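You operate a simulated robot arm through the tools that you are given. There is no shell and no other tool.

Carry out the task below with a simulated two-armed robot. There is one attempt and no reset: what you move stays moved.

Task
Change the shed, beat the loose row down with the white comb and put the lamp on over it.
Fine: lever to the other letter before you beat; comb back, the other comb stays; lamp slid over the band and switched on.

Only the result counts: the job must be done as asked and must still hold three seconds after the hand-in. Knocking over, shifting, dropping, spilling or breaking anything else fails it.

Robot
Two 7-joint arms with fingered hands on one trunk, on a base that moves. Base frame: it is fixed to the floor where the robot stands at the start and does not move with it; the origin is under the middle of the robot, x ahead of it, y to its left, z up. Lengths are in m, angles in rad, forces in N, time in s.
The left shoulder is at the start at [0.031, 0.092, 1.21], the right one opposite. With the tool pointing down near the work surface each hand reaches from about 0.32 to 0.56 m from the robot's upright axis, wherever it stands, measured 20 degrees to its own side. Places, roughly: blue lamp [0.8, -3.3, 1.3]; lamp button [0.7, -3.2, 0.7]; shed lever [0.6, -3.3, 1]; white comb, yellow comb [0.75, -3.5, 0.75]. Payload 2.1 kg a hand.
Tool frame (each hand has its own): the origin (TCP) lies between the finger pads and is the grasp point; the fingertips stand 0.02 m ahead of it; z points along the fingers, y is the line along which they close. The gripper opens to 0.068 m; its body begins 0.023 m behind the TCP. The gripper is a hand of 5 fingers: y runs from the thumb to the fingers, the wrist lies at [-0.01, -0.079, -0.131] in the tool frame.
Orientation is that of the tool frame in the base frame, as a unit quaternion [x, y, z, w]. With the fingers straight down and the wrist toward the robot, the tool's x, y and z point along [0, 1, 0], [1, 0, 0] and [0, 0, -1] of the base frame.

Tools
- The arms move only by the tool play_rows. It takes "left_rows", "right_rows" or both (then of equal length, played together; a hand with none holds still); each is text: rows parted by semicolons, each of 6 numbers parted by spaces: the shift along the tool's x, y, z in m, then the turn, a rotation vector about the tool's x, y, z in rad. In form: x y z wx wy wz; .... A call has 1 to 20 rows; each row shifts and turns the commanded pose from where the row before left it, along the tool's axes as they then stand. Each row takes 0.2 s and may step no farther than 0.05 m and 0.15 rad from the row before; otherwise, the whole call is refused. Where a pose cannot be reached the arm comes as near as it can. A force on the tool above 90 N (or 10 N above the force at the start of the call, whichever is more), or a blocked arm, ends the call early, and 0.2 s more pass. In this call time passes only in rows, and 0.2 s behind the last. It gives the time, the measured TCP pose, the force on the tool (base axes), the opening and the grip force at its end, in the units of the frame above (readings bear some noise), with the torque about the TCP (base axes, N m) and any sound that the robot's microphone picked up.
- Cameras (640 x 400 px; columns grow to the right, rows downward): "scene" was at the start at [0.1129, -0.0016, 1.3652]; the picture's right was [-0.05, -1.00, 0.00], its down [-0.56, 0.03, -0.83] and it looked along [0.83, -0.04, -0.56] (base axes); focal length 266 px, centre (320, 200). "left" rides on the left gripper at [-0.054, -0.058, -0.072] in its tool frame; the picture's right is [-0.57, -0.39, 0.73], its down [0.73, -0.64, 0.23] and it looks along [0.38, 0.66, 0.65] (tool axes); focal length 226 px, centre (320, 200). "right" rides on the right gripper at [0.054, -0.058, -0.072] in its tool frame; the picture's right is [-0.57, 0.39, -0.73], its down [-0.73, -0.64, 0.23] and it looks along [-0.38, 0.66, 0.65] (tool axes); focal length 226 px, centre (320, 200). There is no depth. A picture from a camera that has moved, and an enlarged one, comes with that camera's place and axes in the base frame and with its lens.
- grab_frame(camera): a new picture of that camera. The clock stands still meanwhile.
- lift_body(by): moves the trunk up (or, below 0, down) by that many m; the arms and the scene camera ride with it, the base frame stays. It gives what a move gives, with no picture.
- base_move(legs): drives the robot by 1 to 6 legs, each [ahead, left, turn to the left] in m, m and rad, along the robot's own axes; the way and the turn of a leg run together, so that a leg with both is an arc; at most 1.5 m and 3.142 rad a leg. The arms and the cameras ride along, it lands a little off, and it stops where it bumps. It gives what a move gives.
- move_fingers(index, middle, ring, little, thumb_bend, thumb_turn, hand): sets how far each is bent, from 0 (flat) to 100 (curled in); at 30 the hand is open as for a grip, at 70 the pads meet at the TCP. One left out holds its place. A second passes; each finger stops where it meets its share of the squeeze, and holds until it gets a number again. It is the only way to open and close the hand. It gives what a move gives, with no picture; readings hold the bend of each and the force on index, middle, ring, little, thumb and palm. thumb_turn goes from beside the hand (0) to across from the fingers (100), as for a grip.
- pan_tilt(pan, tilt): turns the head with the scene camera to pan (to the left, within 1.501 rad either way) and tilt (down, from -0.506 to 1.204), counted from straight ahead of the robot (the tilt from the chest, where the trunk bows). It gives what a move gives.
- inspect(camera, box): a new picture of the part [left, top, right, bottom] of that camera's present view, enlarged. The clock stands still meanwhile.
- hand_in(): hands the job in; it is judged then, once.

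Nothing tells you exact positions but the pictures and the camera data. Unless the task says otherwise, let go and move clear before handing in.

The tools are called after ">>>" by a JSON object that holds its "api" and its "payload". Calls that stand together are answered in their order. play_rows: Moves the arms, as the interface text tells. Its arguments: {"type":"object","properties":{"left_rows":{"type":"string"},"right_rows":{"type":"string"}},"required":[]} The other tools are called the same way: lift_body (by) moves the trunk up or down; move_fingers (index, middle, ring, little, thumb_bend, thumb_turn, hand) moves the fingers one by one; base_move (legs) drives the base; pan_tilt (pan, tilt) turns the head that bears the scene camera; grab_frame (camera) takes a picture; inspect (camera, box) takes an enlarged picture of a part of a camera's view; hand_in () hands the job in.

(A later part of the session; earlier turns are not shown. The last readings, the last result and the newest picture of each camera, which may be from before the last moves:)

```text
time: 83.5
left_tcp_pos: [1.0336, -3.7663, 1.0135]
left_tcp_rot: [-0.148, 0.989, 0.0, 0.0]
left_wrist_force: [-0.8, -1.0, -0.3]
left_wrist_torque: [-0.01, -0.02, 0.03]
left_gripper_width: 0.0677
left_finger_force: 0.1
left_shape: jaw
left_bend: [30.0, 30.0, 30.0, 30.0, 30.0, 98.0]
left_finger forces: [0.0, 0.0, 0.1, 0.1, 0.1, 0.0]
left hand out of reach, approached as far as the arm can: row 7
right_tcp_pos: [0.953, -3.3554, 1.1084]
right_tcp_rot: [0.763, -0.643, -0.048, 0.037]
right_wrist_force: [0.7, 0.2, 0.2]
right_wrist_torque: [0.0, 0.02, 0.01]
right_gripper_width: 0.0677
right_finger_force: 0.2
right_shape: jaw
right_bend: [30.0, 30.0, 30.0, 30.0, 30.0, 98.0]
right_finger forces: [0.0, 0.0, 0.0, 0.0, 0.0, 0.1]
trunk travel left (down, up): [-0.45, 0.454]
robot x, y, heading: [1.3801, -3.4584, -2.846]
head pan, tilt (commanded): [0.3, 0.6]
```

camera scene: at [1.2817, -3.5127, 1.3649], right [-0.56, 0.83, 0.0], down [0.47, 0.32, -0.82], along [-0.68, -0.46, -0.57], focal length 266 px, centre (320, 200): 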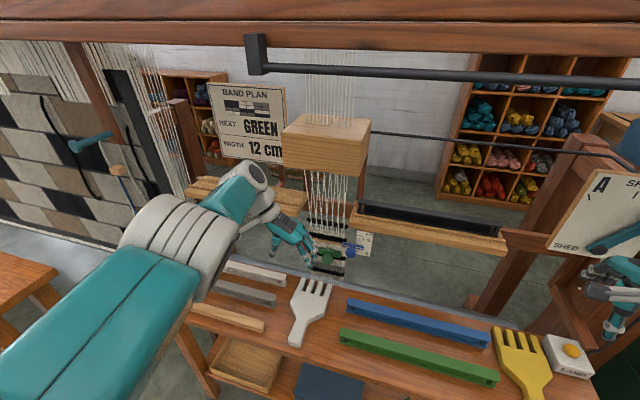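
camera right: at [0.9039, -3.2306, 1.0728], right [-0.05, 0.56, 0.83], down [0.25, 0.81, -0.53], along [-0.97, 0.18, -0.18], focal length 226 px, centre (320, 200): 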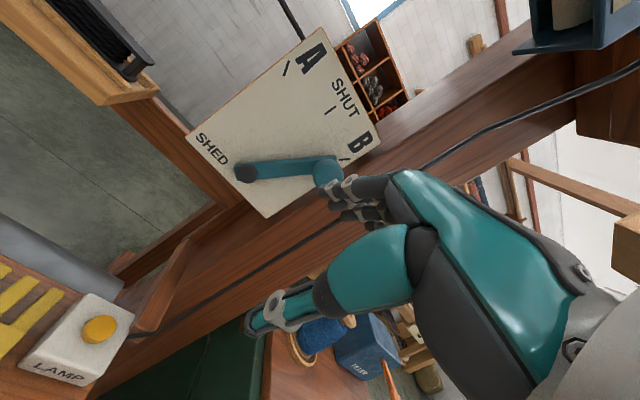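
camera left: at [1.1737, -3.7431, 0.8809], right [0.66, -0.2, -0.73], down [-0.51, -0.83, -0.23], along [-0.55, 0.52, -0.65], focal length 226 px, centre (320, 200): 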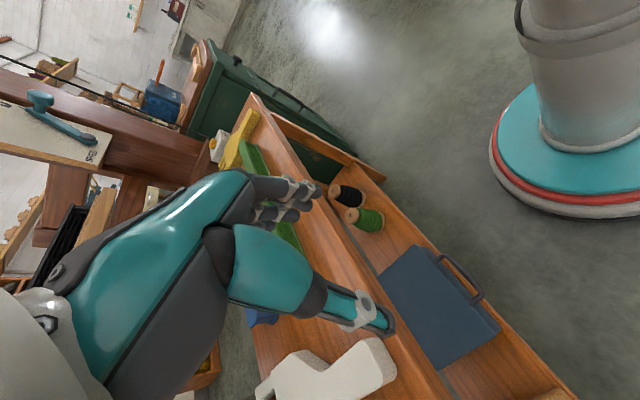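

At this hand turn the arm reaches only ~0.42 m ahead, so I'll need the base close to the bench. I look down to check the free space under the bench front for the robot's base.

>>> {"api": "pan_tilt", "payload": {"pan": 0.0, "tilt": 1.15}}

>>> {"api": "grab_frame", "payload": {"camera": "scene"}}

>>> {"api": "grab_frame", "payload": {"camera": "left"}}

```text
time: 84.5
left_tcp_pos: [1.0332, -3.7668, 1.0141]
left_tcp_rot: [-0.149, 0.989, 0.0, 0.0]
left_wrist_force: [-0.2, -0.2, -0.6]
left_wrist_torque: [-0.01, 0.02, 0.01]
left_gripper_width: 0.0677
left_finger_force: 0.0
left_shape: jaw
left_bend: [30.0, 30.0, 30.0, 30.0, 30.0, 98.0]
left_finger forces: [0.1, 0.0, 0.0, 0.1, 0.0, 0.1]
right_tcp_pos: [0.9543, -3.356, 1.1076]
right_tcp_rot: [0.764, -0.643, -0.048, 0.037]
right_wrist_force: [0.7, -0.6, 0.4]
right_wrist_torque: [0.0, -0.02, -0.02]
right_gripper_width: 0.0679
right_finger_force: 0.1
right_shape: jaw
right_bend: [30.0, 30.0, 30.0, 30.0, 30.0, 98.0]
right_finger forces: [0.0, 0.0, 0.0, 0.0, 0.0, 0.0]
trunk travel left (down, up): [-0.45, 0.454]
robot x, y, heading: [1.3811, -3.459, -2.844]
head pan, tilt (commanded): [0.0, 1.15]
```

```text
taken
camera scene: at [1.2984, -3.4803, 1.3233], right [-0.29, 0.96, 0.0], down [0.87, 0.27, -0.41], along [-0.39, -0.12, -0.91], focal length 266 px, centre (320, 200)
```

scene: 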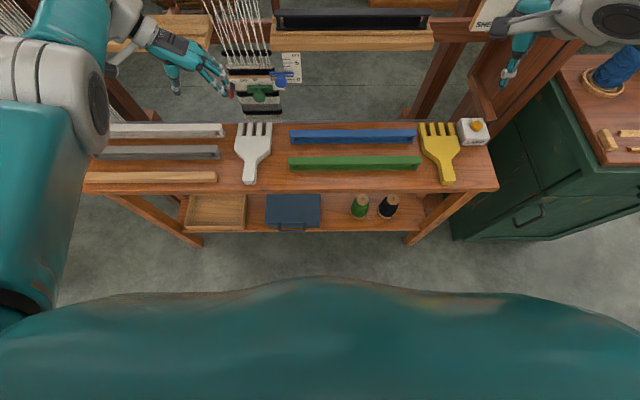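

```text
taken
camera left: at [1.1025, -3.8055, 1.0847], right [0.66, -0.2, -0.73], down [-0.51, -0.83, -0.23], along [-0.55, 0.52, -0.65], focal length 226 px, centre (320, 200)
```

left: 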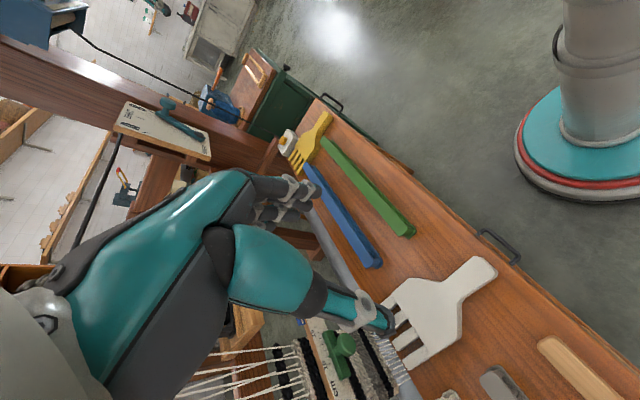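

The base disc can slide under the bench shelf, and the legs are far to the sides, so getting closer is safe. I now raise the right hand out of the way, nudge forward 2 cm, and lower the trunk by 0.24.

>>> {"api": "play_rows", "payload": {"right_rows": "0 -0.015 -0.035 0 0 0; 0 -0.015 -0.035 0 0 0; 0 -0.015 -0.035 0 0 0; 0 -0.015 -0.035 0 0 0; 0 0 0 0 0 0"}}

>>> {"api": "base_move", "payload": {"legs": [[0.02, 0, 0]]}}

>>> {"api": "lift_body", "payload": {"by": -0.24}}

>>> {"api": "grab_frame", "payload": {"camera": "scene"}}

>>> {"api": "grab_frame", "payload": {"camera": "left"}}

```text
time: 85.7
left_tcp_pos: [1.0336, -3.7663, 1.0134]
left_tcp_rot: [-0.149, 0.989, -0.001, 0.0]
left_wrist_force: [0.5, -0.3, -0.8]
left_wrist_torque: [0.01, -0.01, -0.03]
left_gripper_width: 0.0676
left_finger_force: 0.0
left_shape: jaw
left_bend: [30.0, 30.0, 30.0, 30.0, 30.0, 98.0]
left_finger forces: [0.0, 0.0, 0.0, 0.0, 0.1, 0.0]
right_tcp_pos: [1.0316, -3.3443, 1.2386]
right_tcp_rot: [0.763, -0.643, -0.049, 0.037]
right_wrist_force: [0.0, 0.1, 0.0]
right_wrist_torque: [0.02, 0.02, 0.01]
right_gripper_width: 0.0677
right_finger_force: 0.0
right_shape: jaw
right_bend: [30.0, 30.0, 30.0, 30.0, 30.0, 98.0]
right_finger forces: [0.0, 0.1, 0.0, 0.1, 0.0, 0.0]
trunk travel left (down, up): [-0.45, 0.454]
robot x, y, heading: [1.3762, -3.4585, -2.845]
head pan, tilt (commanded): [0.0, 1.15]
```

```text
time: 86.5
left_tcp_pos: [1.0144, -3.7713, 1.0134]
left_tcp_rot: [-0.148, 0.989, 0.001, 0.001]
left_wrist_force: [0.6, 0.9, -0.3]
left_wrist_torque: [0.04, -0.01, 0.04]
left_gripper_width: 0.0677
left_finger_force: 0.1
left_shape: jaw
left_bend: [30.0, 30.0, 30.0, 30.0, 30.0, 98.0]
left_finger forces: [0.0, 0.0, 0.0, 0.0, 0.0, 0.1]
right_tcp_pos: [1.0114, -3.3508, 1.2393]
right_tcp_rot: [0.763, -0.643, -0.048, 0.037]
right_wrist_force: [0.0, 0.1, 0.6]
right_wrist_torque: [0.02, -0.02, 0.04]
right_gripper_width: 0.0678
right_finger_force: 0.1
right_shape: jaw
right_bend: [30.0, 30.0, 30.0, 30.0, 30.0, 98.0]
right_finger forces: [0.0, 0.0, 0.0, 0.1, 0.0, 0.0]
trunk travel left (down, up): [-0.45, 0.454]
robot x, y, heading: [1.3615, -3.4644, -2.843]
head pan, tilt (commanded): [0.0, 1.15]
```

```text
time: 89.0
left_tcp_pos: [1.0148, -3.7725, 0.774]
left_tcp_rot: [-0.15, 0.989, 0.0, 0.001]
left_wrist_force: [-0.4, -0.5, -0.7]
left_wrist_torque: [-0.01, 0.01, 0.03]
left_gripper_width: 0.0678
left_finger_force: 0.0
left_shape: jaw
left_bend: [30.0, 30.0, 30.0, 30.0, 30.0, 98.0]
left_finger forces: [0.0, 0.0, 0.0, 0.1, 0.0, 0.1]
right_tcp_pos: [1.0122, -3.3513, 0.9995]
right_tcp_rot: [0.763, -0.643, -0.049, 0.037]
right_wrist_force: [0.0, -0.7, -0.1]
right_wrist_torque: [0.03, -0.02, 0.01]
right_gripper_width: 0.0681
right_finger_force: 0.1
right_shape: jaw
right_bend: [30.0, 30.0, 30.0, 30.0, 30.0, 98.0]
right_finger forces: [0.1, 0.0, 0.0, 0.0, 0.0, 0.0]
trunk travel left (down, up): [-0.21, 0.694]
robot x, y, heading: [1.3589, -3.4664, -2.845]
head pan, tilt (commanded): [0.0, 1.15]
```

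```text
taken
camera scene: at [1.2455, -3.4966, 1.0812], right [-0.29, 0.96, 0.0], down [0.87, 0.27, -0.41], along [-0.39, -0.12, -0.91], focal length 266 px, centre (320, 200)
```

scene: 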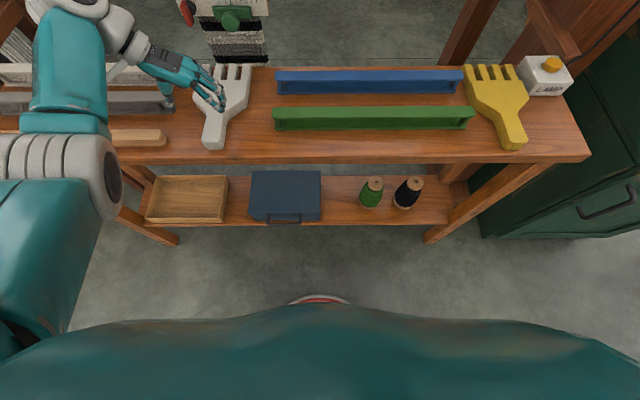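

```text
taken
camera left: at [1.0838, -3.8117, 0.8449], right [0.66, -0.2, -0.73], down [-0.51, -0.83, -0.23], along [-0.56, 0.52, -0.65], focal length 226 px, centre (320, 200)
```

left: 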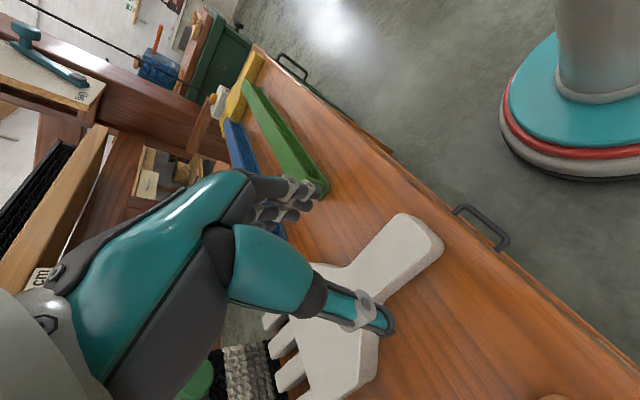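

The hand is centred over the handle (both on u ≈ -3.904). I lower the trunk another 4 cm and watch the forces.

>>> {"api": "lift_body", "payload": {"by": -0.04}}

>>> {"api": "inspect", "payload": {"camera": "left", "box": [220, 160, 480, 400]}}

>>> {"api": "inspect", "payload": {"camera": "scene", "box": [120, 30, 300, 170]}}

```text
time: 89.8
left_tcp_pos: [1.0157, -3.7735, 0.7322]
left_tcp_rot: [-0.149, 0.989, -0.001, 0.0]
left_wrist_force: [0.5, -1.4, -0.5]
left_wrist_torque: [0.03, 0.0, 0.02]
left_gripper_width: 0.0678
left_finger_force: 0.1
left_shape: jaw
left_bend: [30.0, 30.0, 30.0, 30.0, 30.0, 98.0]
left_finger forces: [0.0, 0.0, 0.1, 0.1, 0.0, 0.0]
right_tcp_pos: [1.0113, -3.3515, 0.9581]
right_tcp_rot: [0.764, -0.642, -0.049, 0.037]
right_wrist_force: [-0.4, -0.7, 0.1]
right_wrist_torque: [-0.02, 0.02, 0.0]
right_gripper_width: 0.0678
right_finger_force: 0.1
right_shape: jaw
right_bend: [30.0, 30.0, 30.0, 30.0, 30.0, 98.0]
right_finger forces: [0.0, 0.1, 0.0, 0.0, 0.0, 0.0]
trunk travel left (down, up): [-0.17, 0.734]
robot x, y, heading: [1.3598, -3.4662, -2.844]
head pan, tilt (commanded): [0.0, 1.15]
```

```text
1.67 times, centred on (350, 280) of left
camera zoom: at [1.0838, -3.8117, 0.8047], right [0.66, -0.2, -0.73], down [-0.51, -0.83, -0.23], along [-0.56, 0.52, -0.65], focal length 377 px, centre (270, 67)
```

zoom: 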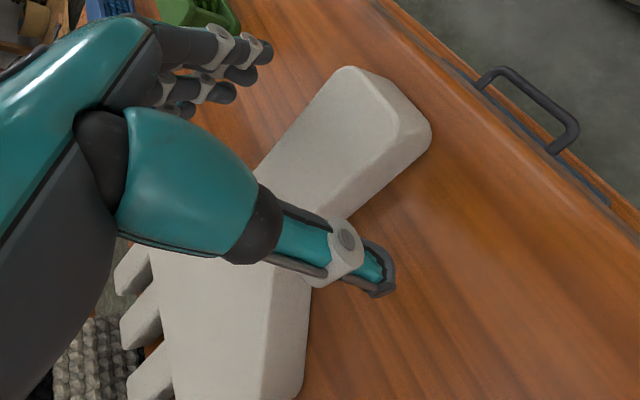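

```text
2.86 times, centred on (210, 100) of scene
camera zoom: at [1.2373, -3.4992, 1.0404], right [-0.29, 0.96, 0.0], down [0.87, 0.27, -0.41], along [-0.39, -0.12, -0.91], focal length 759 px, centre (634, 486)
```

zoom: 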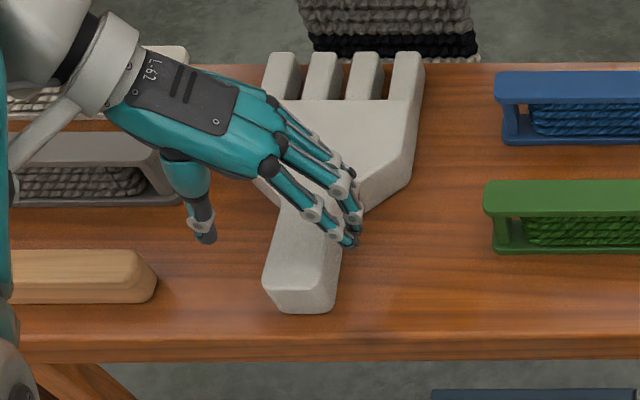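

The ring and little fingers would come down on the comb's wide part, so I curl those two in and will grip the handle with thumb, index and middle. I also shift the hand back half a centimetre.

>>> {"api": "move_fingers", "payload": {"hand": "left", "ring": 100, "little": 100}}

>>> {"api": "play_rows", "payload": {"left_rows": "-0.004 0 0 0 0 0; 0 0 0 0 0 0"}}

>>> {"api": "inspect", "payload": {"camera": "left", "box": [220, 160, 480, 400]}}

>>> {"api": "inspect", "payload": {"camera": "scene", "box": [120, 30, 300, 170]}}

```text
time: 90.8
left_tcp_pos: [1.0149, -3.7716, 0.7337]
left_tcp_rot: [-0.148, 0.989, 0.0, 0.0]
left_wrist_force: [0.0, 0.0, 0.0]
left_wrist_torque: [0.0, -0.01, 0.02]
left_gripper_width: 0.0625
left_finger_force: 0.1
left_shape: fingers
left_bend: [30.0, 30.0, 100.0, 100.0, 30.0, 98.0]
left_finger forces: [0.1, 0.0, 0.0, 0.0, 0.0, 0.0]
right_tcp_pos: [1.012, -3.3518, 0.9583]
right_tcp_rot: [0.763, -0.643, -0.048, 0.037]
right_wrist_force: [-0.3, 0.1, 0.2]
right_wrist_torque: [-0.02, 0.0, 0.03]
right_gripper_width: 0.0679
right_finger_force: 0.0
right_shape: jaw
right_bend: [30.0, 30.0, 30.0, 30.0, 30.0, 98.0]
right_finger forces: [0.0, 0.0, 0.0, 0.0, 0.0, 0.0]
trunk travel left (down, up): [-0.17, 0.734]
robot x, y, heading: [1.3594, -3.4623, -2.843]
head pan, tilt (commanded): [0.0, 1.15]
```

```text
time: 91.4
left_tcp_pos: [1.0188, -3.7706, 0.7345]
left_tcp_rot: [-0.149, 0.989, 0.0, 0.0]
left_wrist_force: [-0.8, -0.1, 0.2]
left_wrist_torque: [-0.04, 0.03, -0.04]
left_gripper_width: 0.0623
left_finger_force: 0.1
left_shape: fingers
left_bend: [30.0, 30.0, 100.0, 100.0, 30.0, 98.0]
left_finger forces: [0.0, 0.0, 0.0, 0.0, 0.0, 0.0]
right_tcp_pos: [1.0124, -3.3512, 0.9584]
right_tcp_rot: [0.764, -0.642, -0.049, 0.037]
right_wrist_force: [0.5, -0.2, 0.5]
right_wrist_torque: [0.01, -0.02, -0.03]
right_gripper_width: 0.068
right_finger_force: 0.2
right_shape: jaw
right_bend: [30.0, 30.0, 30.0, 30.0, 30.0, 98.0]
right_finger forces: [0.1, 0.1, 0.1, 0.0, 0.0, 0.1]
trunk travel left (down, up): [-0.17, 0.734]
robot x, y, heading: [1.3577, -3.4666, -2.84]
head pan, tilt (commanded): [0.0, 1.15]
```

```text
1.67 times, centred on (350, 280) of left
camera zoom: at [1.088, -3.8095, 0.8055], right [0.66, -0.2, -0.73], down [-0.51, -0.83, -0.23], along [-0.56, 0.52, -0.65], focal length 377 px, centre (270, 67)
```

zoom: 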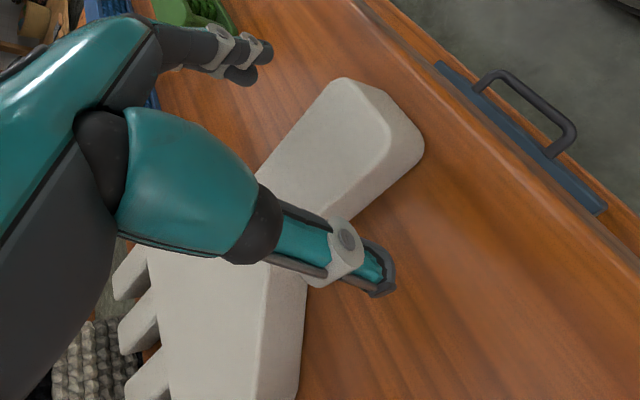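

```text
2.86 times, centred on (210, 100) of scene
camera zoom: at [1.2372, -3.4992, 1.0404], right [-0.29, 0.96, 0.0], down [0.87, 0.27, -0.41], along [-0.39, -0.12, -0.91], focal length 759 px, centre (634, 486)
```

zoom: 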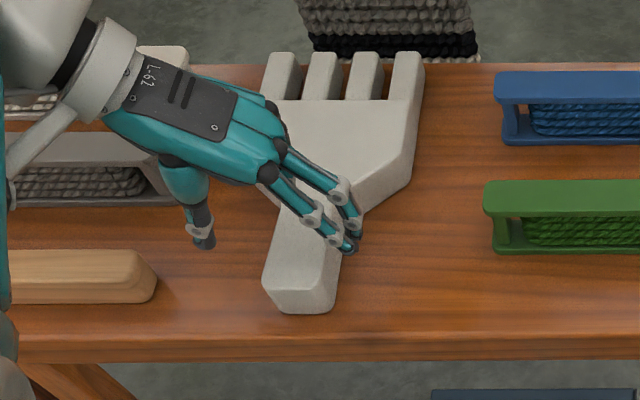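

Thumb and two fingers straddle the handle evenly. I lower further by 2.5 cm.

>>> {"api": "lift_body", "payload": {"by": -0.025}}

>>> {"api": "inspect", "payload": {"camera": "left", "box": [220, 160, 480, 400]}}

>>> {"api": "inspect", "payload": {"camera": "scene", "box": [120, 0, 300, 140]}}

```text
time: 92.2
left_tcp_pos: [1.0189, -3.77, 0.7077]
left_tcp_rot: [-0.149, 0.989, 0.0, -0.001]
left_wrist_force: [0.8, 0.0, -0.6]
left_wrist_torque: [0.03, -0.02, 0.0]
left_gripper_width: 0.0625
left_finger_force: 0.0
left_shape: fingers
left_bend: [30.0, 30.0, 100.0, 100.0, 30.0, 98.0]
left_finger forces: [0.0, 0.0, 0.1, 0.0, 0.0, 0.1]
right_tcp_pos: [1.0124, -3.3511, 0.9335]
right_tcp_rot: [0.764, -0.642, -0.048, 0.037]
right_wrist_force: [0.0, -0.4, 0.2]
right_wrist_torque: [-0.01, -0.01, 0.0]
right_gripper_width: 0.0679
right_finger_force: 0.1
right_shape: jaw
right_bend: [30.0, 30.0, 30.0, 30.0, 30.0, 98.0]
right_finger forces: [0.0, 0.1, 0.0, 0.0, 0.0, 0.0]
trunk travel left (down, up): [-0.145, 0.759]
robot x, y, heading: [1.3571, -3.465, -2.84]
head pan, tilt (commanded): [0.0, 1.15]
```

```text
1.67 times, centred on (350, 280) of left
camera zoom: at [1.0876, -3.8105, 0.7797], right [0.66, -0.2, -0.73], down [-0.51, -0.83, -0.23], along [-0.56, 0.52, -0.65], focal length 377 px, centre (270, 67)
```

zoom: 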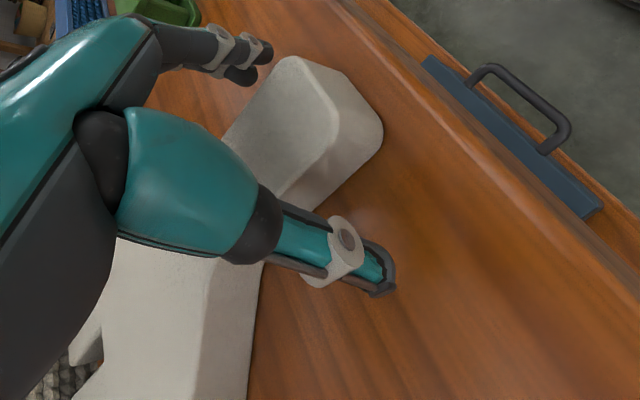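

```text
2.86 times, centred on (210, 70) of scene
camera zoom: at [1.2317, -3.5009, 1.0149], right [-0.29, 0.96, 0.0], down [0.87, 0.27, -0.41], along [-0.39, -0.12, -0.91], focal length 759 px, centre (634, 571)
```

zoom: 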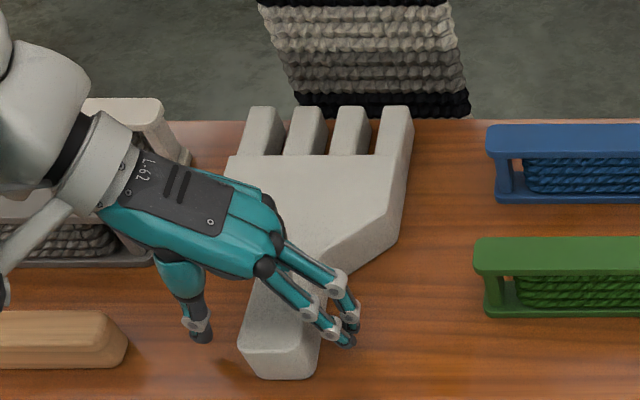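

No contact yet; the fingertips are just above the bench beside the handle. I lower 1 cm more.

>>> {"api": "lift_body", "payload": {"by": -0.01}}

>>> {"api": "inspect", "payload": {"camera": "scene", "box": [120, 0, 300, 140]}}

```text
time: 92.7
left_tcp_pos: [1.018, -3.7715, 0.6994]
left_tcp_rot: [-0.149, 0.989, 0.0, -0.001]
left_wrist_force: [0.1, -2.4, 7.8]
left_wrist_torque: [0.23, 0.14, -0.01]
left_gripper_width: 0.0625
left_finger_force: 3.8
left_shape: fingers
left_bend: [30.0, 30.0, 100.0, 100.0, 30.0, 98.0]
left_finger forces: [0.1, 7.1, 0.0, 0.0, 0.1, 0.0]
right_tcp_pos: [1.0133, -3.3505, 0.9239]
right_tcp_rot: [0.763, -0.643, -0.048, 0.037]
right_wrist_force: [-0.2, 0.2, -0.3]
right_wrist_torque: [0.0, -0.02, 0.05]
right_gripper_width: 0.0678
right_finger_force: 0.1
right_shape: jaw
right_bend: [30.0, 30.0, 30.0, 30.0, 30.0, 98.0]
right_finger forces: [0.0, 0.0, 0.0, 0.1, 0.0, 0.0]
trunk travel left (down, up): [-0.135, 0.769]
robot x, y, heading: [1.3639, -3.4634, -2.838]
head pan, tilt (commanded): [0.0, 1.15]
```

```text
2.86 times, centred on (210, 70) of scene
camera zoom: at [1.2298, -3.5015, 1.0048], right [-0.29, 0.96, 0.0], down [0.87, 0.27, -0.41], along [-0.39, -0.12, -0.91], focal length 759 px, centre (634, 571)
```

zoom: 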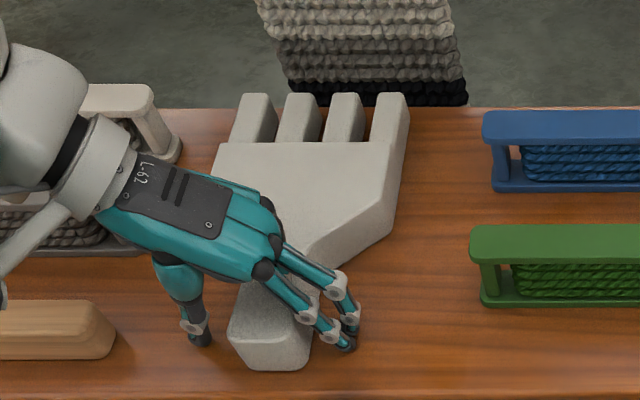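

The middle fingertip touches the bench (about z 0.68), so I rise 4 mm and close thumb, index and middle on the handle.

>>> {"api": "lift_body", "payload": {"by": 0.004}}

>>> {"api": "move_fingers", "payload": {"hand": "left", "index": 75, "middle": 75, "thumb_bend": 75}}

>>> {"api": "inspect", "payload": {"camera": "scene", "box": [120, 0, 300, 140]}}

>>> {"api": "inspect", "payload": {"camera": "left", "box": [220, 160, 480, 400]}}

```text
time: 93.3
left_tcp_pos: [1.0185, -3.7712, 0.702]
left_tcp_rot: [-0.149, 0.989, 0.001, 0.001]
left_wrist_force: [-0.5, -0.4, 0.8]
left_wrist_torque: [0.01, -0.01, 0.01]
left_gripper_width: 0.0622
left_finger_force: 0.0
left_shape: fingers
left_bend: [30.0, 30.0, 100.0, 100.0, 30.0, 98.0]
left_finger forces: [0.1, 0.0, 0.1, 0.0, 0.0, 0.0]
right_tcp_pos: [1.0119, -3.3515, 0.9273]
right_tcp_rot: [0.764, -0.642, -0.048, 0.037]
right_wrist_force: [0.3, -0.2, 0.8]
right_wrist_torque: [0.02, -0.02, -0.03]
right_gripper_width: 0.0679
right_finger_force: 0.0
right_shape: jaw
right_bend: [30.0, 30.0, 30.0, 30.0, 30.0, 98.0]
right_finger forces: [0.0, 0.0, 0.0, 0.1, 0.1, 0.1]
trunk travel left (down, up): [-0.139, 0.765]
robot x, y, heading: [1.3622, -3.4648, -2.846]
head pan, tilt (commanded): [0.0, 1.15]
```

```text
time: 94.3
left_tcp_pos: [1.0187, -3.7712, 0.7028]
left_tcp_rot: [-0.149, 0.989, 0.0, -0.001]
left_wrist_force: [0.9, -0.6, -0.8]
left_wrist_torque: [0.0, 0.0, 0.0]
left_gripper_width: 0.0227
left_finger_force: 13.4
left_shape: fingers
left_bend: [72.0, 60.0, 100.0, 100.0, 50.0, 96.0]
left_finger forces: [7.3, 6.0, 0.1, 0.0, 13.2, 0.0]
right_tcp_pos: [1.0115, -3.3517, 0.9282]
right_tcp_rot: [0.763, -0.643, -0.049, 0.037]
right_wrist_force: [0.8, -0.2, 0.5]
right_wrist_torque: [0.0, -0.01, 0.0]
right_gripper_width: 0.0679
right_finger_force: 0.1
right_shape: jaw
right_bend: [30.0, 30.0, 30.0, 30.0, 30.0, 98.0]
right_finger forces: [0.1, 0.1, 0.0, 0.0, 0.0, 0.0]
trunk travel left (down, up): [-0.139, 0.765]
robot x, y, heading: [1.3534, -3.4617, -2.841]
head pan, tilt (commanded): [0.0, 1.15]
```

```text
2.86 times, centred on (210, 70) of scene
camera zoom: at [1.2303, -3.5013, 1.0088], right [-0.29, 0.96, 0.0], down [0.87, 0.27, -0.41], along [-0.39, -0.12, -0.91], focal length 759 px, centre (634, 571)
```

zoom: 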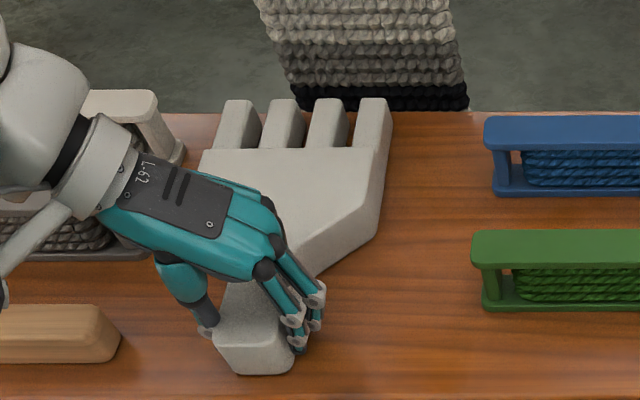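

```text
1.67 times, centred on (350, 280) of left
camera zoom: at [1.0876, -3.8106, 0.7737], right [0.66, -0.2, -0.73], down [-0.51, -0.83, -0.23], along [-0.56, 0.52, -0.65], focal length 377 px, centre (270, 67)
```

zoom: 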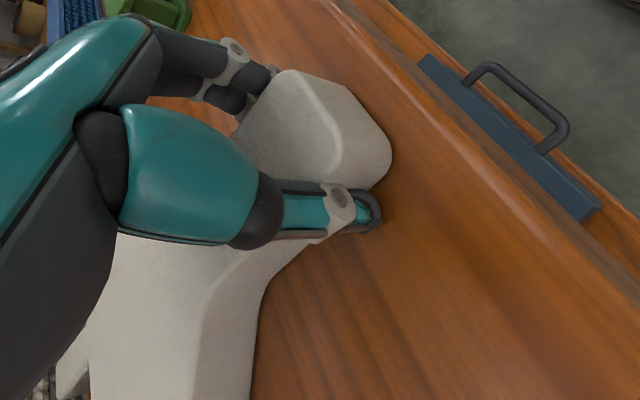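

The handle is gripped (thumb 13 N, index+middle 13 N). I lift 4 cm and see how the comb hangs.

>>> {"api": "lift_body", "payload": {"by": 0.04}}

>>> {"api": "inspect", "payload": {"camera": "scene", "box": [120, 0, 300, 140]}}

>>> {"api": "grab_frame", "payload": {"camera": "left"}}

>>> {"api": "grab_frame", "payload": {"camera": "right"}}

```text
time: 95.1
left_tcp_pos: [1.019, -3.7714, 0.7411]
left_tcp_rot: [-0.149, 0.989, 0.0, 0.0]
left_wrist_force: [-0.5, -0.4, -0.9]
left_wrist_torque: [0.06, -0.02, 0.0]
left_gripper_width: 0.0229
left_finger_force: 12.6
left_shape: fingers
left_bend: [72.0, 61.0, 100.0, 100.0, 53.0, 95.0]
left_finger forces: [7.8, 5.1, 0.1, 0.1, 12.7, 0.1]
right_tcp_pos: [1.0118, -3.3508, 0.9671]
right_tcp_rot: [0.764, -0.643, -0.047, 0.036]
right_wrist_force: [-0.1, 0.3, -0.3]
right_wrist_torque: [0.0, 0.01, -0.01]
right_gripper_width: 0.068
right_finger_force: 0.1
right_shape: jaw
right_bend: [30.0, 30.0, 30.0, 30.0, 30.0, 98.0]
right_finger forces: [0.0, 0.0, 0.1, 0.0, 0.1, 0.0]
trunk travel left (down, up): [-0.179, 0.725]
robot x, y, heading: [1.362, -3.4658, -2.846]
head pan, tilt (commanded): [0.0, 1.15]
```

```text
2.86 times, centred on (210, 70) of scene
camera zoom: at [1.2391, -3.4987, 1.0496], right [-0.29, 0.96, 0.0], down [0.87, 0.27, -0.41], along [-0.39, -0.12, -0.91], focal length 759 px, centre (634, 571)
```

zoom: 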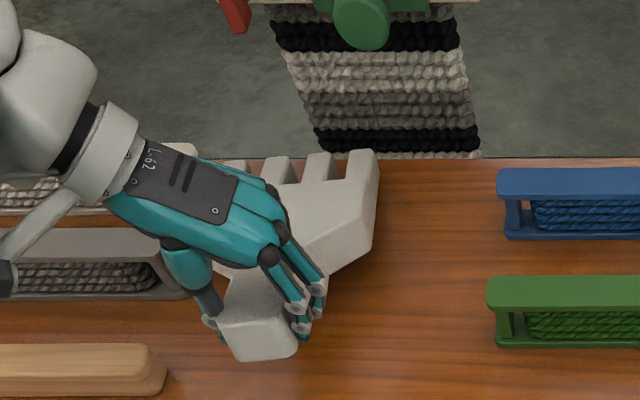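

```text
taken
camera left: at [1.0875, -3.8107, 0.8136], right [0.66, -0.2, -0.73], down [-0.51, -0.83, -0.23], along [-0.56, 0.52, -0.65], focal length 226 px, centre (320, 200)
```

left: 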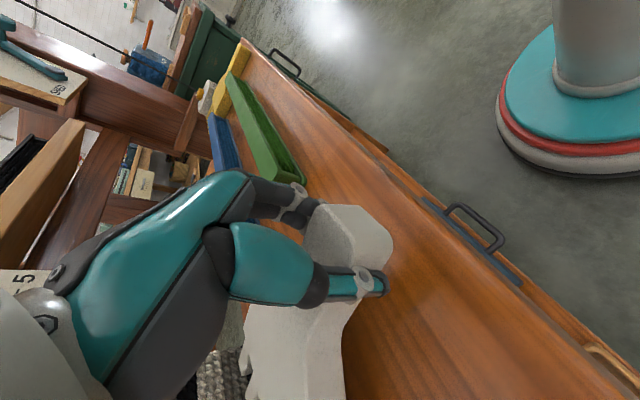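

```text
taken
camera right: at [1.0861, -3.3951, 1.0294], right [-0.39, 0.49, 0.78], down [0.47, 0.83, -0.28], along [-0.79, 0.26, -0.55], focal length 226 px, centre (320, 200)
```

right: 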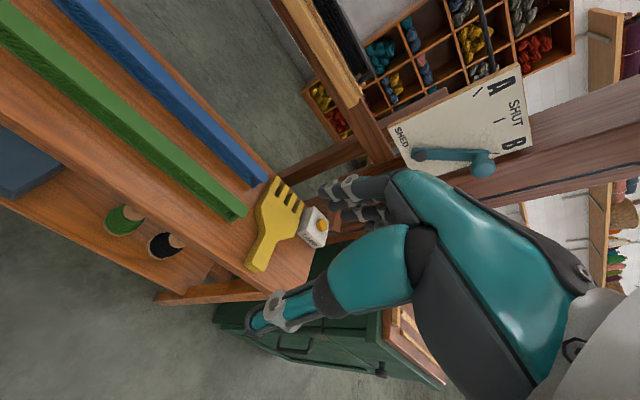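

The comb is up but its tines seem to droop in the pinch. I raise further, clear of the bench, and look from a flatter angle to judge the comb's pitch.

>>> {"api": "lift_body", "payload": {"by": 0.12}}

>>> {"api": "pan_tilt", "payload": {"pan": 0.4, "tilt": 0.8}}

>>> {"api": "grab_frame", "payload": {"camera": "scene"}}

>>> {"api": "grab_frame", "payload": {"camera": "left"}}

```text
time: 96.6
left_tcp_pos: [1.0179, -3.7708, 0.8615]
left_tcp_rot: [-0.148, 0.989, 0.0, 0.001]
left_wrist_force: [0.0, 0.7, -1.9]
left_wrist_torque: [0.11, -0.13, -0.02]
left_gripper_width: 0.0229
left_finger_force: 12.6
left_shape: fingers
left_bend: [72.0, 63.0, 100.0, 100.0, 50.0, 94.0]
left_finger forces: [7.5, 4.7, 0.0, 0.0, 12.1, 0.1]
right_tcp_pos: [1.0125, -3.3508, 1.0887]
right_tcp_rot: [0.764, -0.643, -0.049, 0.036]
right_wrist_force: [0.5, 0.3, -0.4]
right_wrist_torque: [0.02, -0.03, 0.0]
right_gripper_width: 0.0679
right_finger_force: 0.0
right_shape: jaw
right_bend: [30.0, 30.0, 30.0, 30.0, 30.0, 98.0]
right_finger forces: [0.0, 0.1, 0.1, 0.0, 0.0, 0.0]
trunk travel left (down, up): [-0.299, 0.605]
robot x, y, heading: [1.3621, -3.4642, -2.842]
head pan, tilt (commanded): [0.0, 1.15]
```

```text
time: 97.5
left_tcp_pos: [1.0188, -3.7714, 0.863]
left_tcp_rot: [-0.149, 0.989, 0.001, 0.0]
left_wrist_force: [-0.4, 0.3, -0.8]
left_wrist_torque: [0.05, -0.09, -0.04]
left_gripper_width: 0.0229
left_finger_force: 12.1
left_shape: fingers
left_bend: [72.0, 63.0, 100.0, 100.0, 50.0, 94.0]
left_finger forces: [7.5, 4.7, 0.0, 0.1, 12.0, 0.0]
right_tcp_pos: [1.0124, -3.3515, 1.0871]
right_tcp_rot: [0.764, -0.643, -0.049, 0.037]
right_wrist_force: [0.0, -0.3, -0.9]
right_wrist_torque: [0.02, 0.0, -0.05]
right_gripper_width: 0.0679
right_finger_force: 0.0
right_shape: jaw
right_bend: [30.0, 30.0, 30.0, 30.0, 30.0, 98.0]
right_finger forces: [0.0, 0.0, 0.0, 0.0, 0.0, 0.0]
trunk travel left (down, up): [-0.299, 0.605]
robot x, y, heading: [1.3603, -3.4649, -2.848]
head pan, tilt (commanded): [0.4, 0.799]
```

```text
taken
camera scene: at [1.2561, -3.5262, 1.196], right [-0.64, 0.77, 0.0], down [0.55, 0.46, -0.7], along [-0.53, -0.45, -0.72], focal length 266 px, centre (320, 200)
```

scene: 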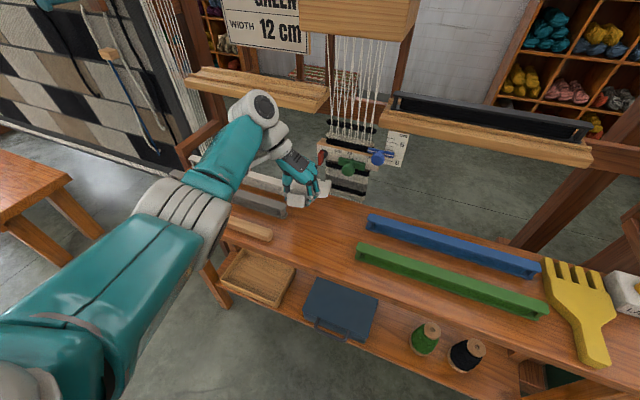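

```text
taken
camera left: at [1.0875, -3.8106, 0.9337], right [0.66, -0.2, -0.73], down [-0.51, -0.83, -0.23], along [-0.56, 0.52, -0.65], focal length 226 px, centre (320, 200)
```

left: 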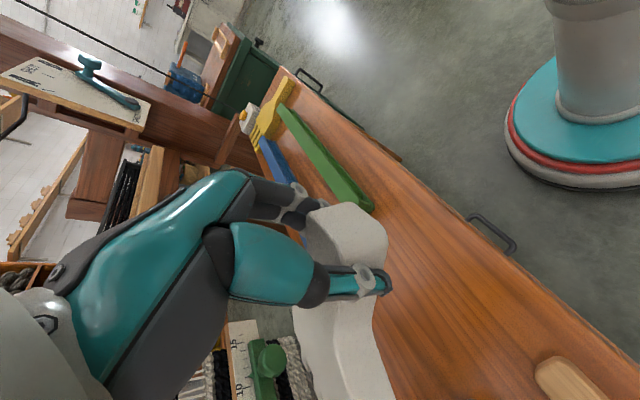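

I zoom on the held comb.

>>> {"api": "inspect", "payload": {"camera": "scene", "box": [240, 90, 420, 230]}}

>>> {"api": "inspect", "payload": {"camera": "left", "box": [200, 180, 460, 400]}}

```text
2.86 times, centred on (330, 160) of scene
camera zoom: at [1.2561, -3.5262, 1.196], right [-0.64, 0.77, 0.0], down [0.55, 0.46, -0.7], along [-0.53, -0.45, -0.72], focal length 759 px, centre (291, 314)
```

zoom: 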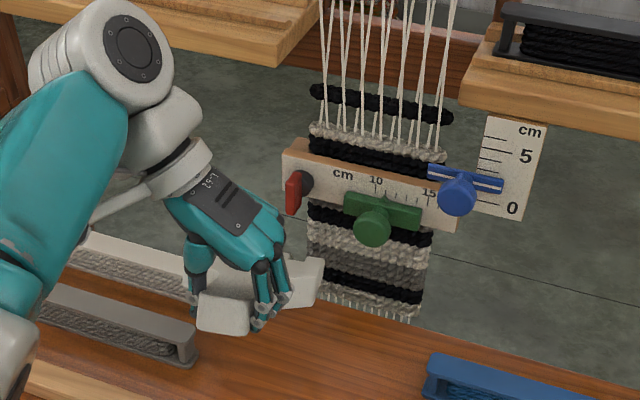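

```text
1.82 times, centred on (330, 290) of left
camera zoom: at [1.0875, -3.8106, 0.9337], right [0.66, -0.2, -0.73], down [-0.51, -0.83, -0.23], along [-0.56, 0.52, -0.65], focal length 411 px, centre (302, 36)
```

zoom: 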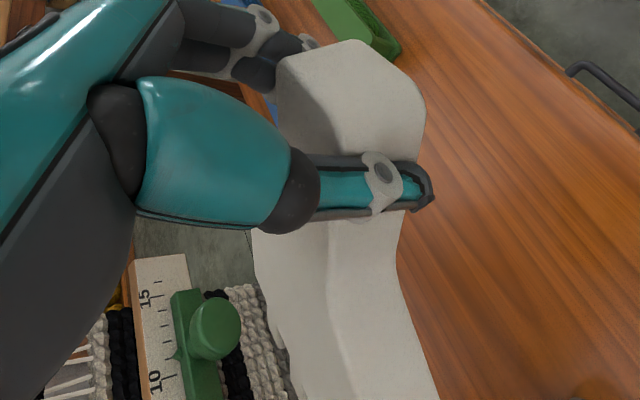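

The comb droops about 30° because I pinched it far from its centre of mass. I'll set it down again where it was and re-grasp 2.5 cm further forward at the neck, leaving ring and little curled as a stop above the comb.

>>> {"api": "lift_body", "payload": {"by": -0.1}}

>>> {"api": "lift_body", "payload": {"by": -0.04}}

>>> {"api": "lift_body", "payload": {"by": -0.018}}

>>> {"api": "pan_tilt", "payload": {"pan": 0.0, "tilt": 1.15}}

>>> {"api": "inspect", "payload": {"camera": "scene", "box": [120, 0, 300, 140]}}

```text
time: 98.8
left_tcp_pos: [1.0183, -3.7705, 0.7628]
left_tcp_rot: [-0.148, 0.989, 0.0, 0.0]
left_wrist_force: [-0.4, -0.3, -1.5]
left_wrist_torque: [0.0, 0.08, 0.05]
left_gripper_width: 0.023
left_finger_force: 13.1
left_shape: fingers
left_bend: [72.0, 63.0, 100.0, 100.0, 47.0, 93.0]
left_finger forces: [6.8, 6.2, 0.0, 0.0, 13.2, 0.0]
right_tcp_pos: [1.0126, -3.3513, 0.9876]
right_tcp_rot: [0.764, -0.643, -0.048, 0.037]
right_wrist_force: [-0.1, -0.6, 0.1]
right_wrist_torque: [0.02, -0.01, -0.01]
right_gripper_width: 0.068
right_finger_force: 0.1
right_shape: jaw
right_bend: [30.0, 30.0, 30.0, 30.0, 30.0, 98.0]
right_finger forces: [0.0, 0.0, 0.0, 0.0, 0.0, 0.2]
trunk travel left (down, up): [-0.199, 0.705]
robot x, y, heading: [1.3611, -3.4642, -2.843]
head pan, tilt (commanded): [0.4, 0.799]
```

```text
time: 99.6
left_tcp_pos: [1.0184, -3.7713, 0.7233]
left_tcp_rot: [-0.15, 0.989, 0.0, 0.0]
left_wrist_force: [-0.7, 0.3, 0.4]
left_wrist_torque: [-0.06, 0.16, 0.03]
left_gripper_width: 0.0231
left_finger_force: 13.9
left_shape: fingers
left_bend: [72.0, 62.0, 100.0, 100.0, 46.0, 93.0]
left_finger forces: [6.3, 7.5, 0.0, 0.0, 13.8, 0.1]
right_tcp_pos: [1.012, -3.3512, 0.9472]
right_tcp_rot: [0.763, -0.643, -0.049, 0.037]
right_wrist_force: [-0.6, -0.1, 0.4]
right_wrist_torque: [-0.01, 0.02, -0.02]
right_gripper_width: 0.0679
right_finger_force: 0.0
right_shape: jaw
right_bend: [30.0, 30.0, 30.0, 30.0, 30.0, 98.0]
right_finger forces: [0.1, 0.0, 0.1, 0.1, 0.1, 0.0]
trunk travel left (down, up): [-0.159, 0.745]
robot x, y, heading: [1.3586, -3.4668, -2.846]
head pan, tilt (commanded): [0.4, 0.799]
```

```text
time: 100.3
left_tcp_pos: [1.018, -3.7709, 0.7036]
left_tcp_rot: [-0.149, 0.989, 0.0, 0.0]
left_wrist_force: [0.4, -0.7, 1.3]
left_wrist_torque: [-0.01, 0.14, 0.08]
left_gripper_width: 0.023
left_finger_force: 14.5
left_shape: fingers
left_bend: [72.0, 62.0, 100.0, 100.0, 47.0, 92.0]
left_finger forces: [6.1, 7.9, 0.0, 0.1, 14.4, 0.0]
right_tcp_pos: [1.0131, -3.3515, 0.9295]
right_tcp_rot: [0.764, -0.643, -0.048, 0.036]
right_wrist_force: [0.0, -0.8, -0.5]
right_wrist_torque: [0.0, 0.01, -0.01]
right_gripper_width: 0.0679
right_finger_force: 0.0
right_shape: jaw
right_bend: [30.0, 30.0, 30.0, 30.0, 30.0, 98.0]
right_finger forces: [0.0, 0.0, 0.0, 0.1, 0.0, 0.0]
trunk travel left (down, up): [-0.141, 0.763]
robot x, y, heading: [1.3628, -3.4623, -2.843]
head pan, tilt (commanded): [0.4, 0.799]
```

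```text
time: 101.1
left_tcp_pos: [1.0189, -3.7707, 0.7043]
left_tcp_rot: [-0.148, 0.989, 0.0, 0.0]
left_wrist_force: [-0.7, -0.5, 0.6]
left_wrist_torque: [0.06, 0.21, 0.02]
left_gripper_width: 0.0229
left_finger_force: 13.9
left_shape: fingers
left_bend: [72.0, 62.0, 100.0, 100.0, 47.0, 92.0]
left_finger forces: [6.1, 7.9, 0.0, 0.0, 14.4, 0.1]
right_tcp_pos: [1.0112, -3.3519, 0.9291]
right_tcp_rot: [0.764, -0.643, -0.048, 0.038]
right_wrist_force: [-0.6, 0.6, -0.5]
right_wrist_torque: [0.0, 0.0, 0.03]
right_gripper_width: 0.0681
right_finger_force: 0.1
right_shape: jaw
right_bend: [30.0, 30.0, 30.0, 30.0, 30.0, 98.0]
right_finger forces: [0.0, 0.0, 0.1, 0.0, 0.0, 0.1]
trunk travel left (down, up): [-0.141, 0.763]
robot x, y, heading: [1.3611, -3.4624, -2.847]
head pan, tilt (commanded): [0.0, 1.15]
```

```text
2.86 times, centred on (210, 70) of scene
camera zoom: at [1.2308, -3.5012, 1.0109], right [-0.29, 0.96, 0.0], down [0.87, 0.27, -0.41], along [-0.39, -0.12, -0.91], focal length 759 px, centre (634, 571)
```

zoom: 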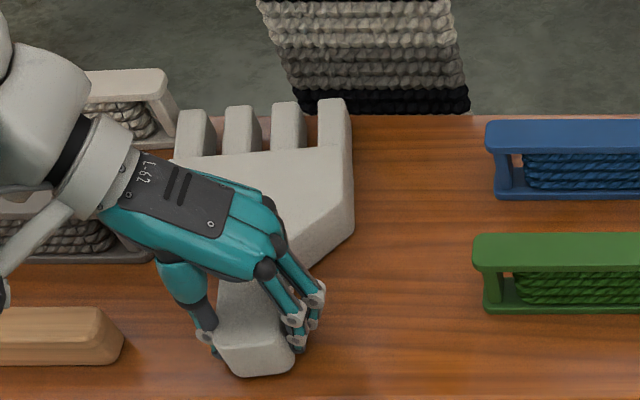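

The comb lies flat again but has swung tines-left, close to the white shuttle, because the thumb opposes only the index finger. I slide it right by 3 cm and turn it back a little while it rests on the bench.

>>> {"api": "play_rows", "payload": {"left_rows": "0 0.012 0 0 0 0; 0 0.012 0 0 0 0; 0 0.006 0 0 0 0.1; 0 0 0 0 0 0.1; 0 0 0 0 0 0"}}

>>> {"api": "inspect", "payload": {"camera": "scene", "box": [120, 0, 300, 140]}}

```text
time: 102.3
left_tcp_pos: [1.0091, -3.7424, 0.704]
left_tcp_rot: [-0.049, 0.999, 0.0, 0.0]
left_wrist_force: [1.0, -0.2, 0.0]
left_wrist_torque: [0.0, 0.15, 0.09]
left_gripper_width: 0.023
left_finger_force: 13.3
left_shape: fingers
left_bend: [72.0, 62.0, 100.0, 100.0, 47.0, 91.0]
left_finger forces: [6.4, 6.8, 0.0, 0.0, 13.7, 0.0]
right_tcp_pos: [1.0127, -3.3503, 0.9306]
right_tcp_rot: [0.764, -0.643, -0.048, 0.036]
right_wrist_force: [-0.7, -0.3, 0.1]
right_wrist_torque: [-0.01, 0.0, 0.01]
right_gripper_width: 0.068
right_finger_force: 0.1
right_shape: jaw
right_bend: [30.0, 30.0, 30.0, 30.0, 30.0, 98.0]
right_finger forces: [0.0, 0.0, 0.0, 0.0, 0.0, 0.0]
trunk travel left (down, up): [-0.141, 0.763]
robot x, y, heading: [1.3582, -3.4652, -2.84]
head pan, tilt (commanded): [0.0, 1.15]
```

```text
2.86 times, centred on (210, 70) of scene
camera zoom: at [1.2308, -3.5012, 1.0108], right [-0.29, 0.96, 0.0], down [0.87, 0.27, -0.41], along [-0.39, -0.12, -0.91], focal length 759 px, centre (634, 571)
```

zoom: 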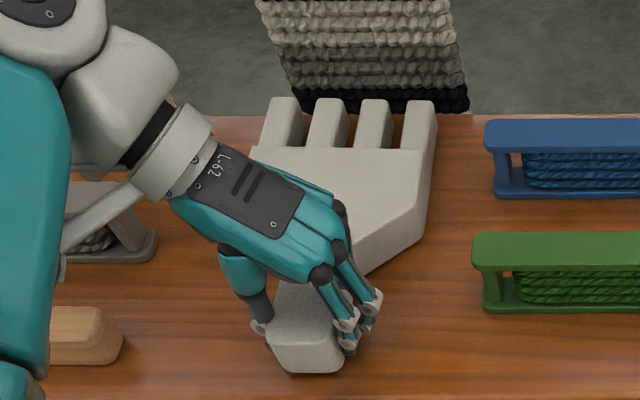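

The comb is straight again and the grip is in balance with the hand turned 0.2 rad. I open the three fingers and look before sliding the hand forward to the neck.

>>> {"api": "move_fingers", "payload": {"hand": "left", "index": 30, "middle": 30, "thumb_bend": 30, "thumb_turn": 98}}

>>> {"api": "play_rows", "payload": {"left_rows": "0.0115 -0.0064 0 0 0 0; 0.0115 -0.0064 0 0 0 0; 0 0 0 0 0 0"}}

>>> {"api": "inspect", "payload": {"camera": "scene", "box": [120, 0, 300, 140]}}

>>> {"api": "inspect", "payload": {"camera": "left", "box": [220, 160, 480, 400]}}

```text
time: 103.3
left_tcp_pos: [1.0097, -3.744, 0.7035]
left_tcp_rot: [-0.05, 0.999, 0.0, 0.0]
left_wrist_force: [0.7, 0.3, -0.3]
left_wrist_torque: [0.04, 0.0, -0.02]
left_gripper_width: 0.0623
left_finger_force: 0.1
left_shape: fingers
left_bend: [30.0, 30.0, 100.0, 100.0, 30.0, 96.0]
left_finger forces: [0.0, 0.0, 0.0, 0.0, 0.0, 0.0]
right_tcp_pos: [1.0114, -3.351, 0.9294]
right_tcp_rot: [0.763, -0.643, -0.047, 0.037]
right_wrist_force: [0.5, 0.1, 0.2]
right_wrist_torque: [0.02, 0.01, -0.01]
right_gripper_width: 0.0682
right_finger_force: 0.1
right_shape: jaw
right_bend: [30.0, 30.0, 30.0, 30.0, 30.0, 98.0]
right_finger forces: [0.0, 0.0, 0.0, 0.0, 0.1, 0.1]
trunk travel left (down, up): [-0.141, 0.763]
robot x, y, heading: [1.3591, -3.4639, -2.846]
head pan, tilt (commanded): [0.0, 1.15]
```

```text
time: 104.1
left_tcp_pos: [0.9896, -3.7557, 0.7039]
left_tcp_rot: [-0.05, 0.999, 0.0, 0.0]
left_wrist_force: [0.3, 0.1, -0.5]
left_wrist_torque: [0.0, -0.01, 0.03]
left_gripper_width: 0.0625
left_finger_force: 0.0
left_shape: fingers
left_bend: [30.0, 30.0, 100.0, 100.0, 30.0, 96.0]
left_finger forces: [0.0, 0.0, 0.0, 0.0, 0.1, 0.1]
right_tcp_pos: [1.011, -3.3506, 0.9302]
right_tcp_rot: [0.764, -0.643, -0.048, 0.037]
right_wrist_force: [-0.7, -0.5, -0.3]
right_wrist_torque: [-0.02, -0.03, 0.05]
right_gripper_width: 0.0681
right_finger_force: 0.0
right_shape: jaw
right_bend: [30.0, 30.0, 30.0, 30.0, 30.0, 98.0]
right_finger forces: [0.0, 0.1, 0.0, 0.0, 0.0, 0.0]
trunk travel left (down, up): [-0.141, 0.763]
robot x, y, heading: [1.3573, -3.4666, -2.843]
head pan, tilt (commanded): [0.0, 1.15]
```

```text
2.86 times, centred on (210, 70) of scene
camera zoom: at [1.2307, -3.5012, 1.0108], right [-0.29, 0.96, 0.0], down [0.87, 0.27, -0.41], along [-0.39, -0.12, -0.91], focal length 759 px, centre (634, 571)
```

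zoom: 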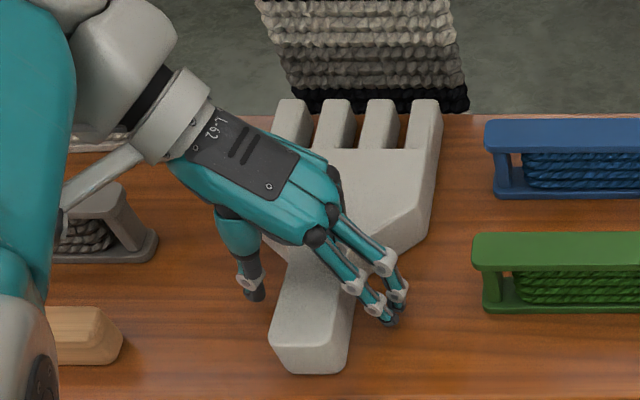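

```text
1.67 times, centred on (350, 280) of left
camera zoom: at [1.0485, -3.8093, 0.7756], right [0.6, -0.33, -0.73], down [-0.67, -0.71, -0.23], along [-0.44, 0.62, -0.65], focal length 377 px, centre (270, 67)
```

zoom: 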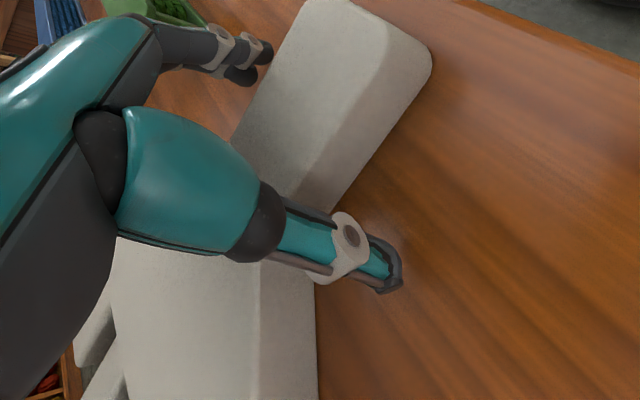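

The fingers straddle the handle but still a bit rearward; I move another 1.8 cm forward toward the neck and recentre.

>>> {"api": "play_rows", "payload": {"left_rows": "0.0085 -0.0042 0 0 0 0; 0.0085 -0.0042 0 0 0 0; 0 0 0 0 0 0"}}

>>> {"api": "inspect", "payload": {"camera": "scene", "box": [120, 0, 300, 140]}}

```text
time: 104.9
left_tcp_pos: [0.9832, -3.7647, 0.7063]
left_tcp_rot: [-0.049, 0.999, 0.0, 0.0]
left_wrist_force: [-0.1, -0.2, 0.3]
left_wrist_torque: [-0.02, -0.01, -0.03]
left_gripper_width: 0.0623
left_finger_force: 0.0
left_shape: fingers
left_bend: [30.0, 30.0, 100.0, 100.0, 30.0, 96.0]
left_finger forces: [0.0, 0.1, 0.1, 0.0, 0.0, 0.1]
left hand out of reach, approached as far as the arm can: row 1, 2
right_tcp_pos: [1.0117, -3.3523, 0.9295]
right_tcp_rot: [0.764, -0.643, -0.048, 0.037]
right_wrist_force: [1.2, 1.1, 0.5]
right_wrist_torque: [0.02, 0.03, -0.01]
right_gripper_width: 0.0678
right_finger_force: 0.0
right_shape: jaw
right_bend: [30.0, 30.0, 30.0, 30.0, 30.0, 98.0]
right_finger forces: [0.0, 0.1, 0.0, 0.1, 0.0, 0.0]
trunk travel left (down, up): [-0.141, 0.763]
robot x, y, heading: [1.3602, -3.4655, -2.841]
head pan, tilt (commanded): [0.0, 1.15]
```

```text
2.86 times, centred on (210, 70) of scene
camera zoom: at [1.2307, -3.5012, 1.0108], right [-0.29, 0.96, 0.0], down [0.87, 0.27, -0.41], along [-0.39, -0.12, -0.91], focal length 759 px, centre (634, 571)
```

zoom: 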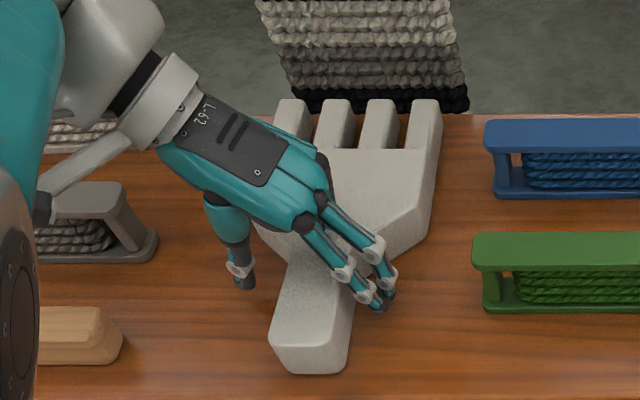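

The arm is at its forward limit, so I use the base for the last centimetre.

>>> {"api": "base_move", "payload": {"legs": [[0.012, 0, 0]]}}

>>> {"api": "inspect", "payload": {"camera": "scene", "box": [120, 0, 300, 140]}}

```text
time: 105.7
left_tcp_pos: [0.9714, -3.769, 0.7065]
left_tcp_rot: [-0.05, 0.999, 0.0, 0.0]
left_wrist_force: [0.7, 0.4, -0.6]
left_wrist_torque: [0.05, 0.01, 0.0]
left_gripper_width: 0.0624
left_finger_force: 0.0
left_shape: fingers
left_bend: [30.0, 30.0, 100.0, 100.0, 30.0, 96.0]
left_finger forces: [0.0, 0.1, 0.0, 0.0, 0.0, 0.0]
right_tcp_pos: [1.0, -3.3543, 0.9293]
right_tcp_rot: [0.763, -0.643, -0.048, 0.037]
right_wrist_force: [-0.1, 1.2, 0.9]
right_wrist_torque: [0.0, 0.01, 0.0]
right_gripper_width: 0.068
right_finger_force: 0.0
right_shape: jaw
right_bend: [30.0, 30.0, 30.0, 30.0, 30.0, 98.0]
right_finger forces: [0.0, 0.1, 0.0, 0.0, 0.1, 0.0]
trunk travel left (down, up): [-0.141, 0.763]
robot x, y, heading: [1.3515, -3.468, -2.839]
head pan, tilt (commanded): [0.0, 1.15]
```

```text
2.86 times, centred on (210, 70) of scene
camera zoom: at [1.2194, -3.5046, 1.0108], right [-0.29, 0.96, 0.0], down [0.87, 0.27, -0.41], along [-0.39, -0.12, -0.91], focal length 759 px, centre (634, 571)
```

zoom: 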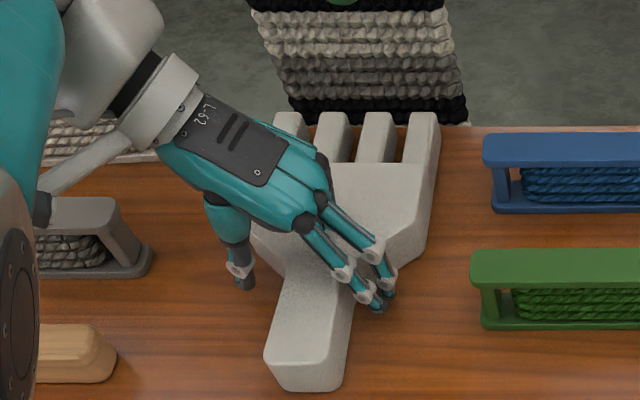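

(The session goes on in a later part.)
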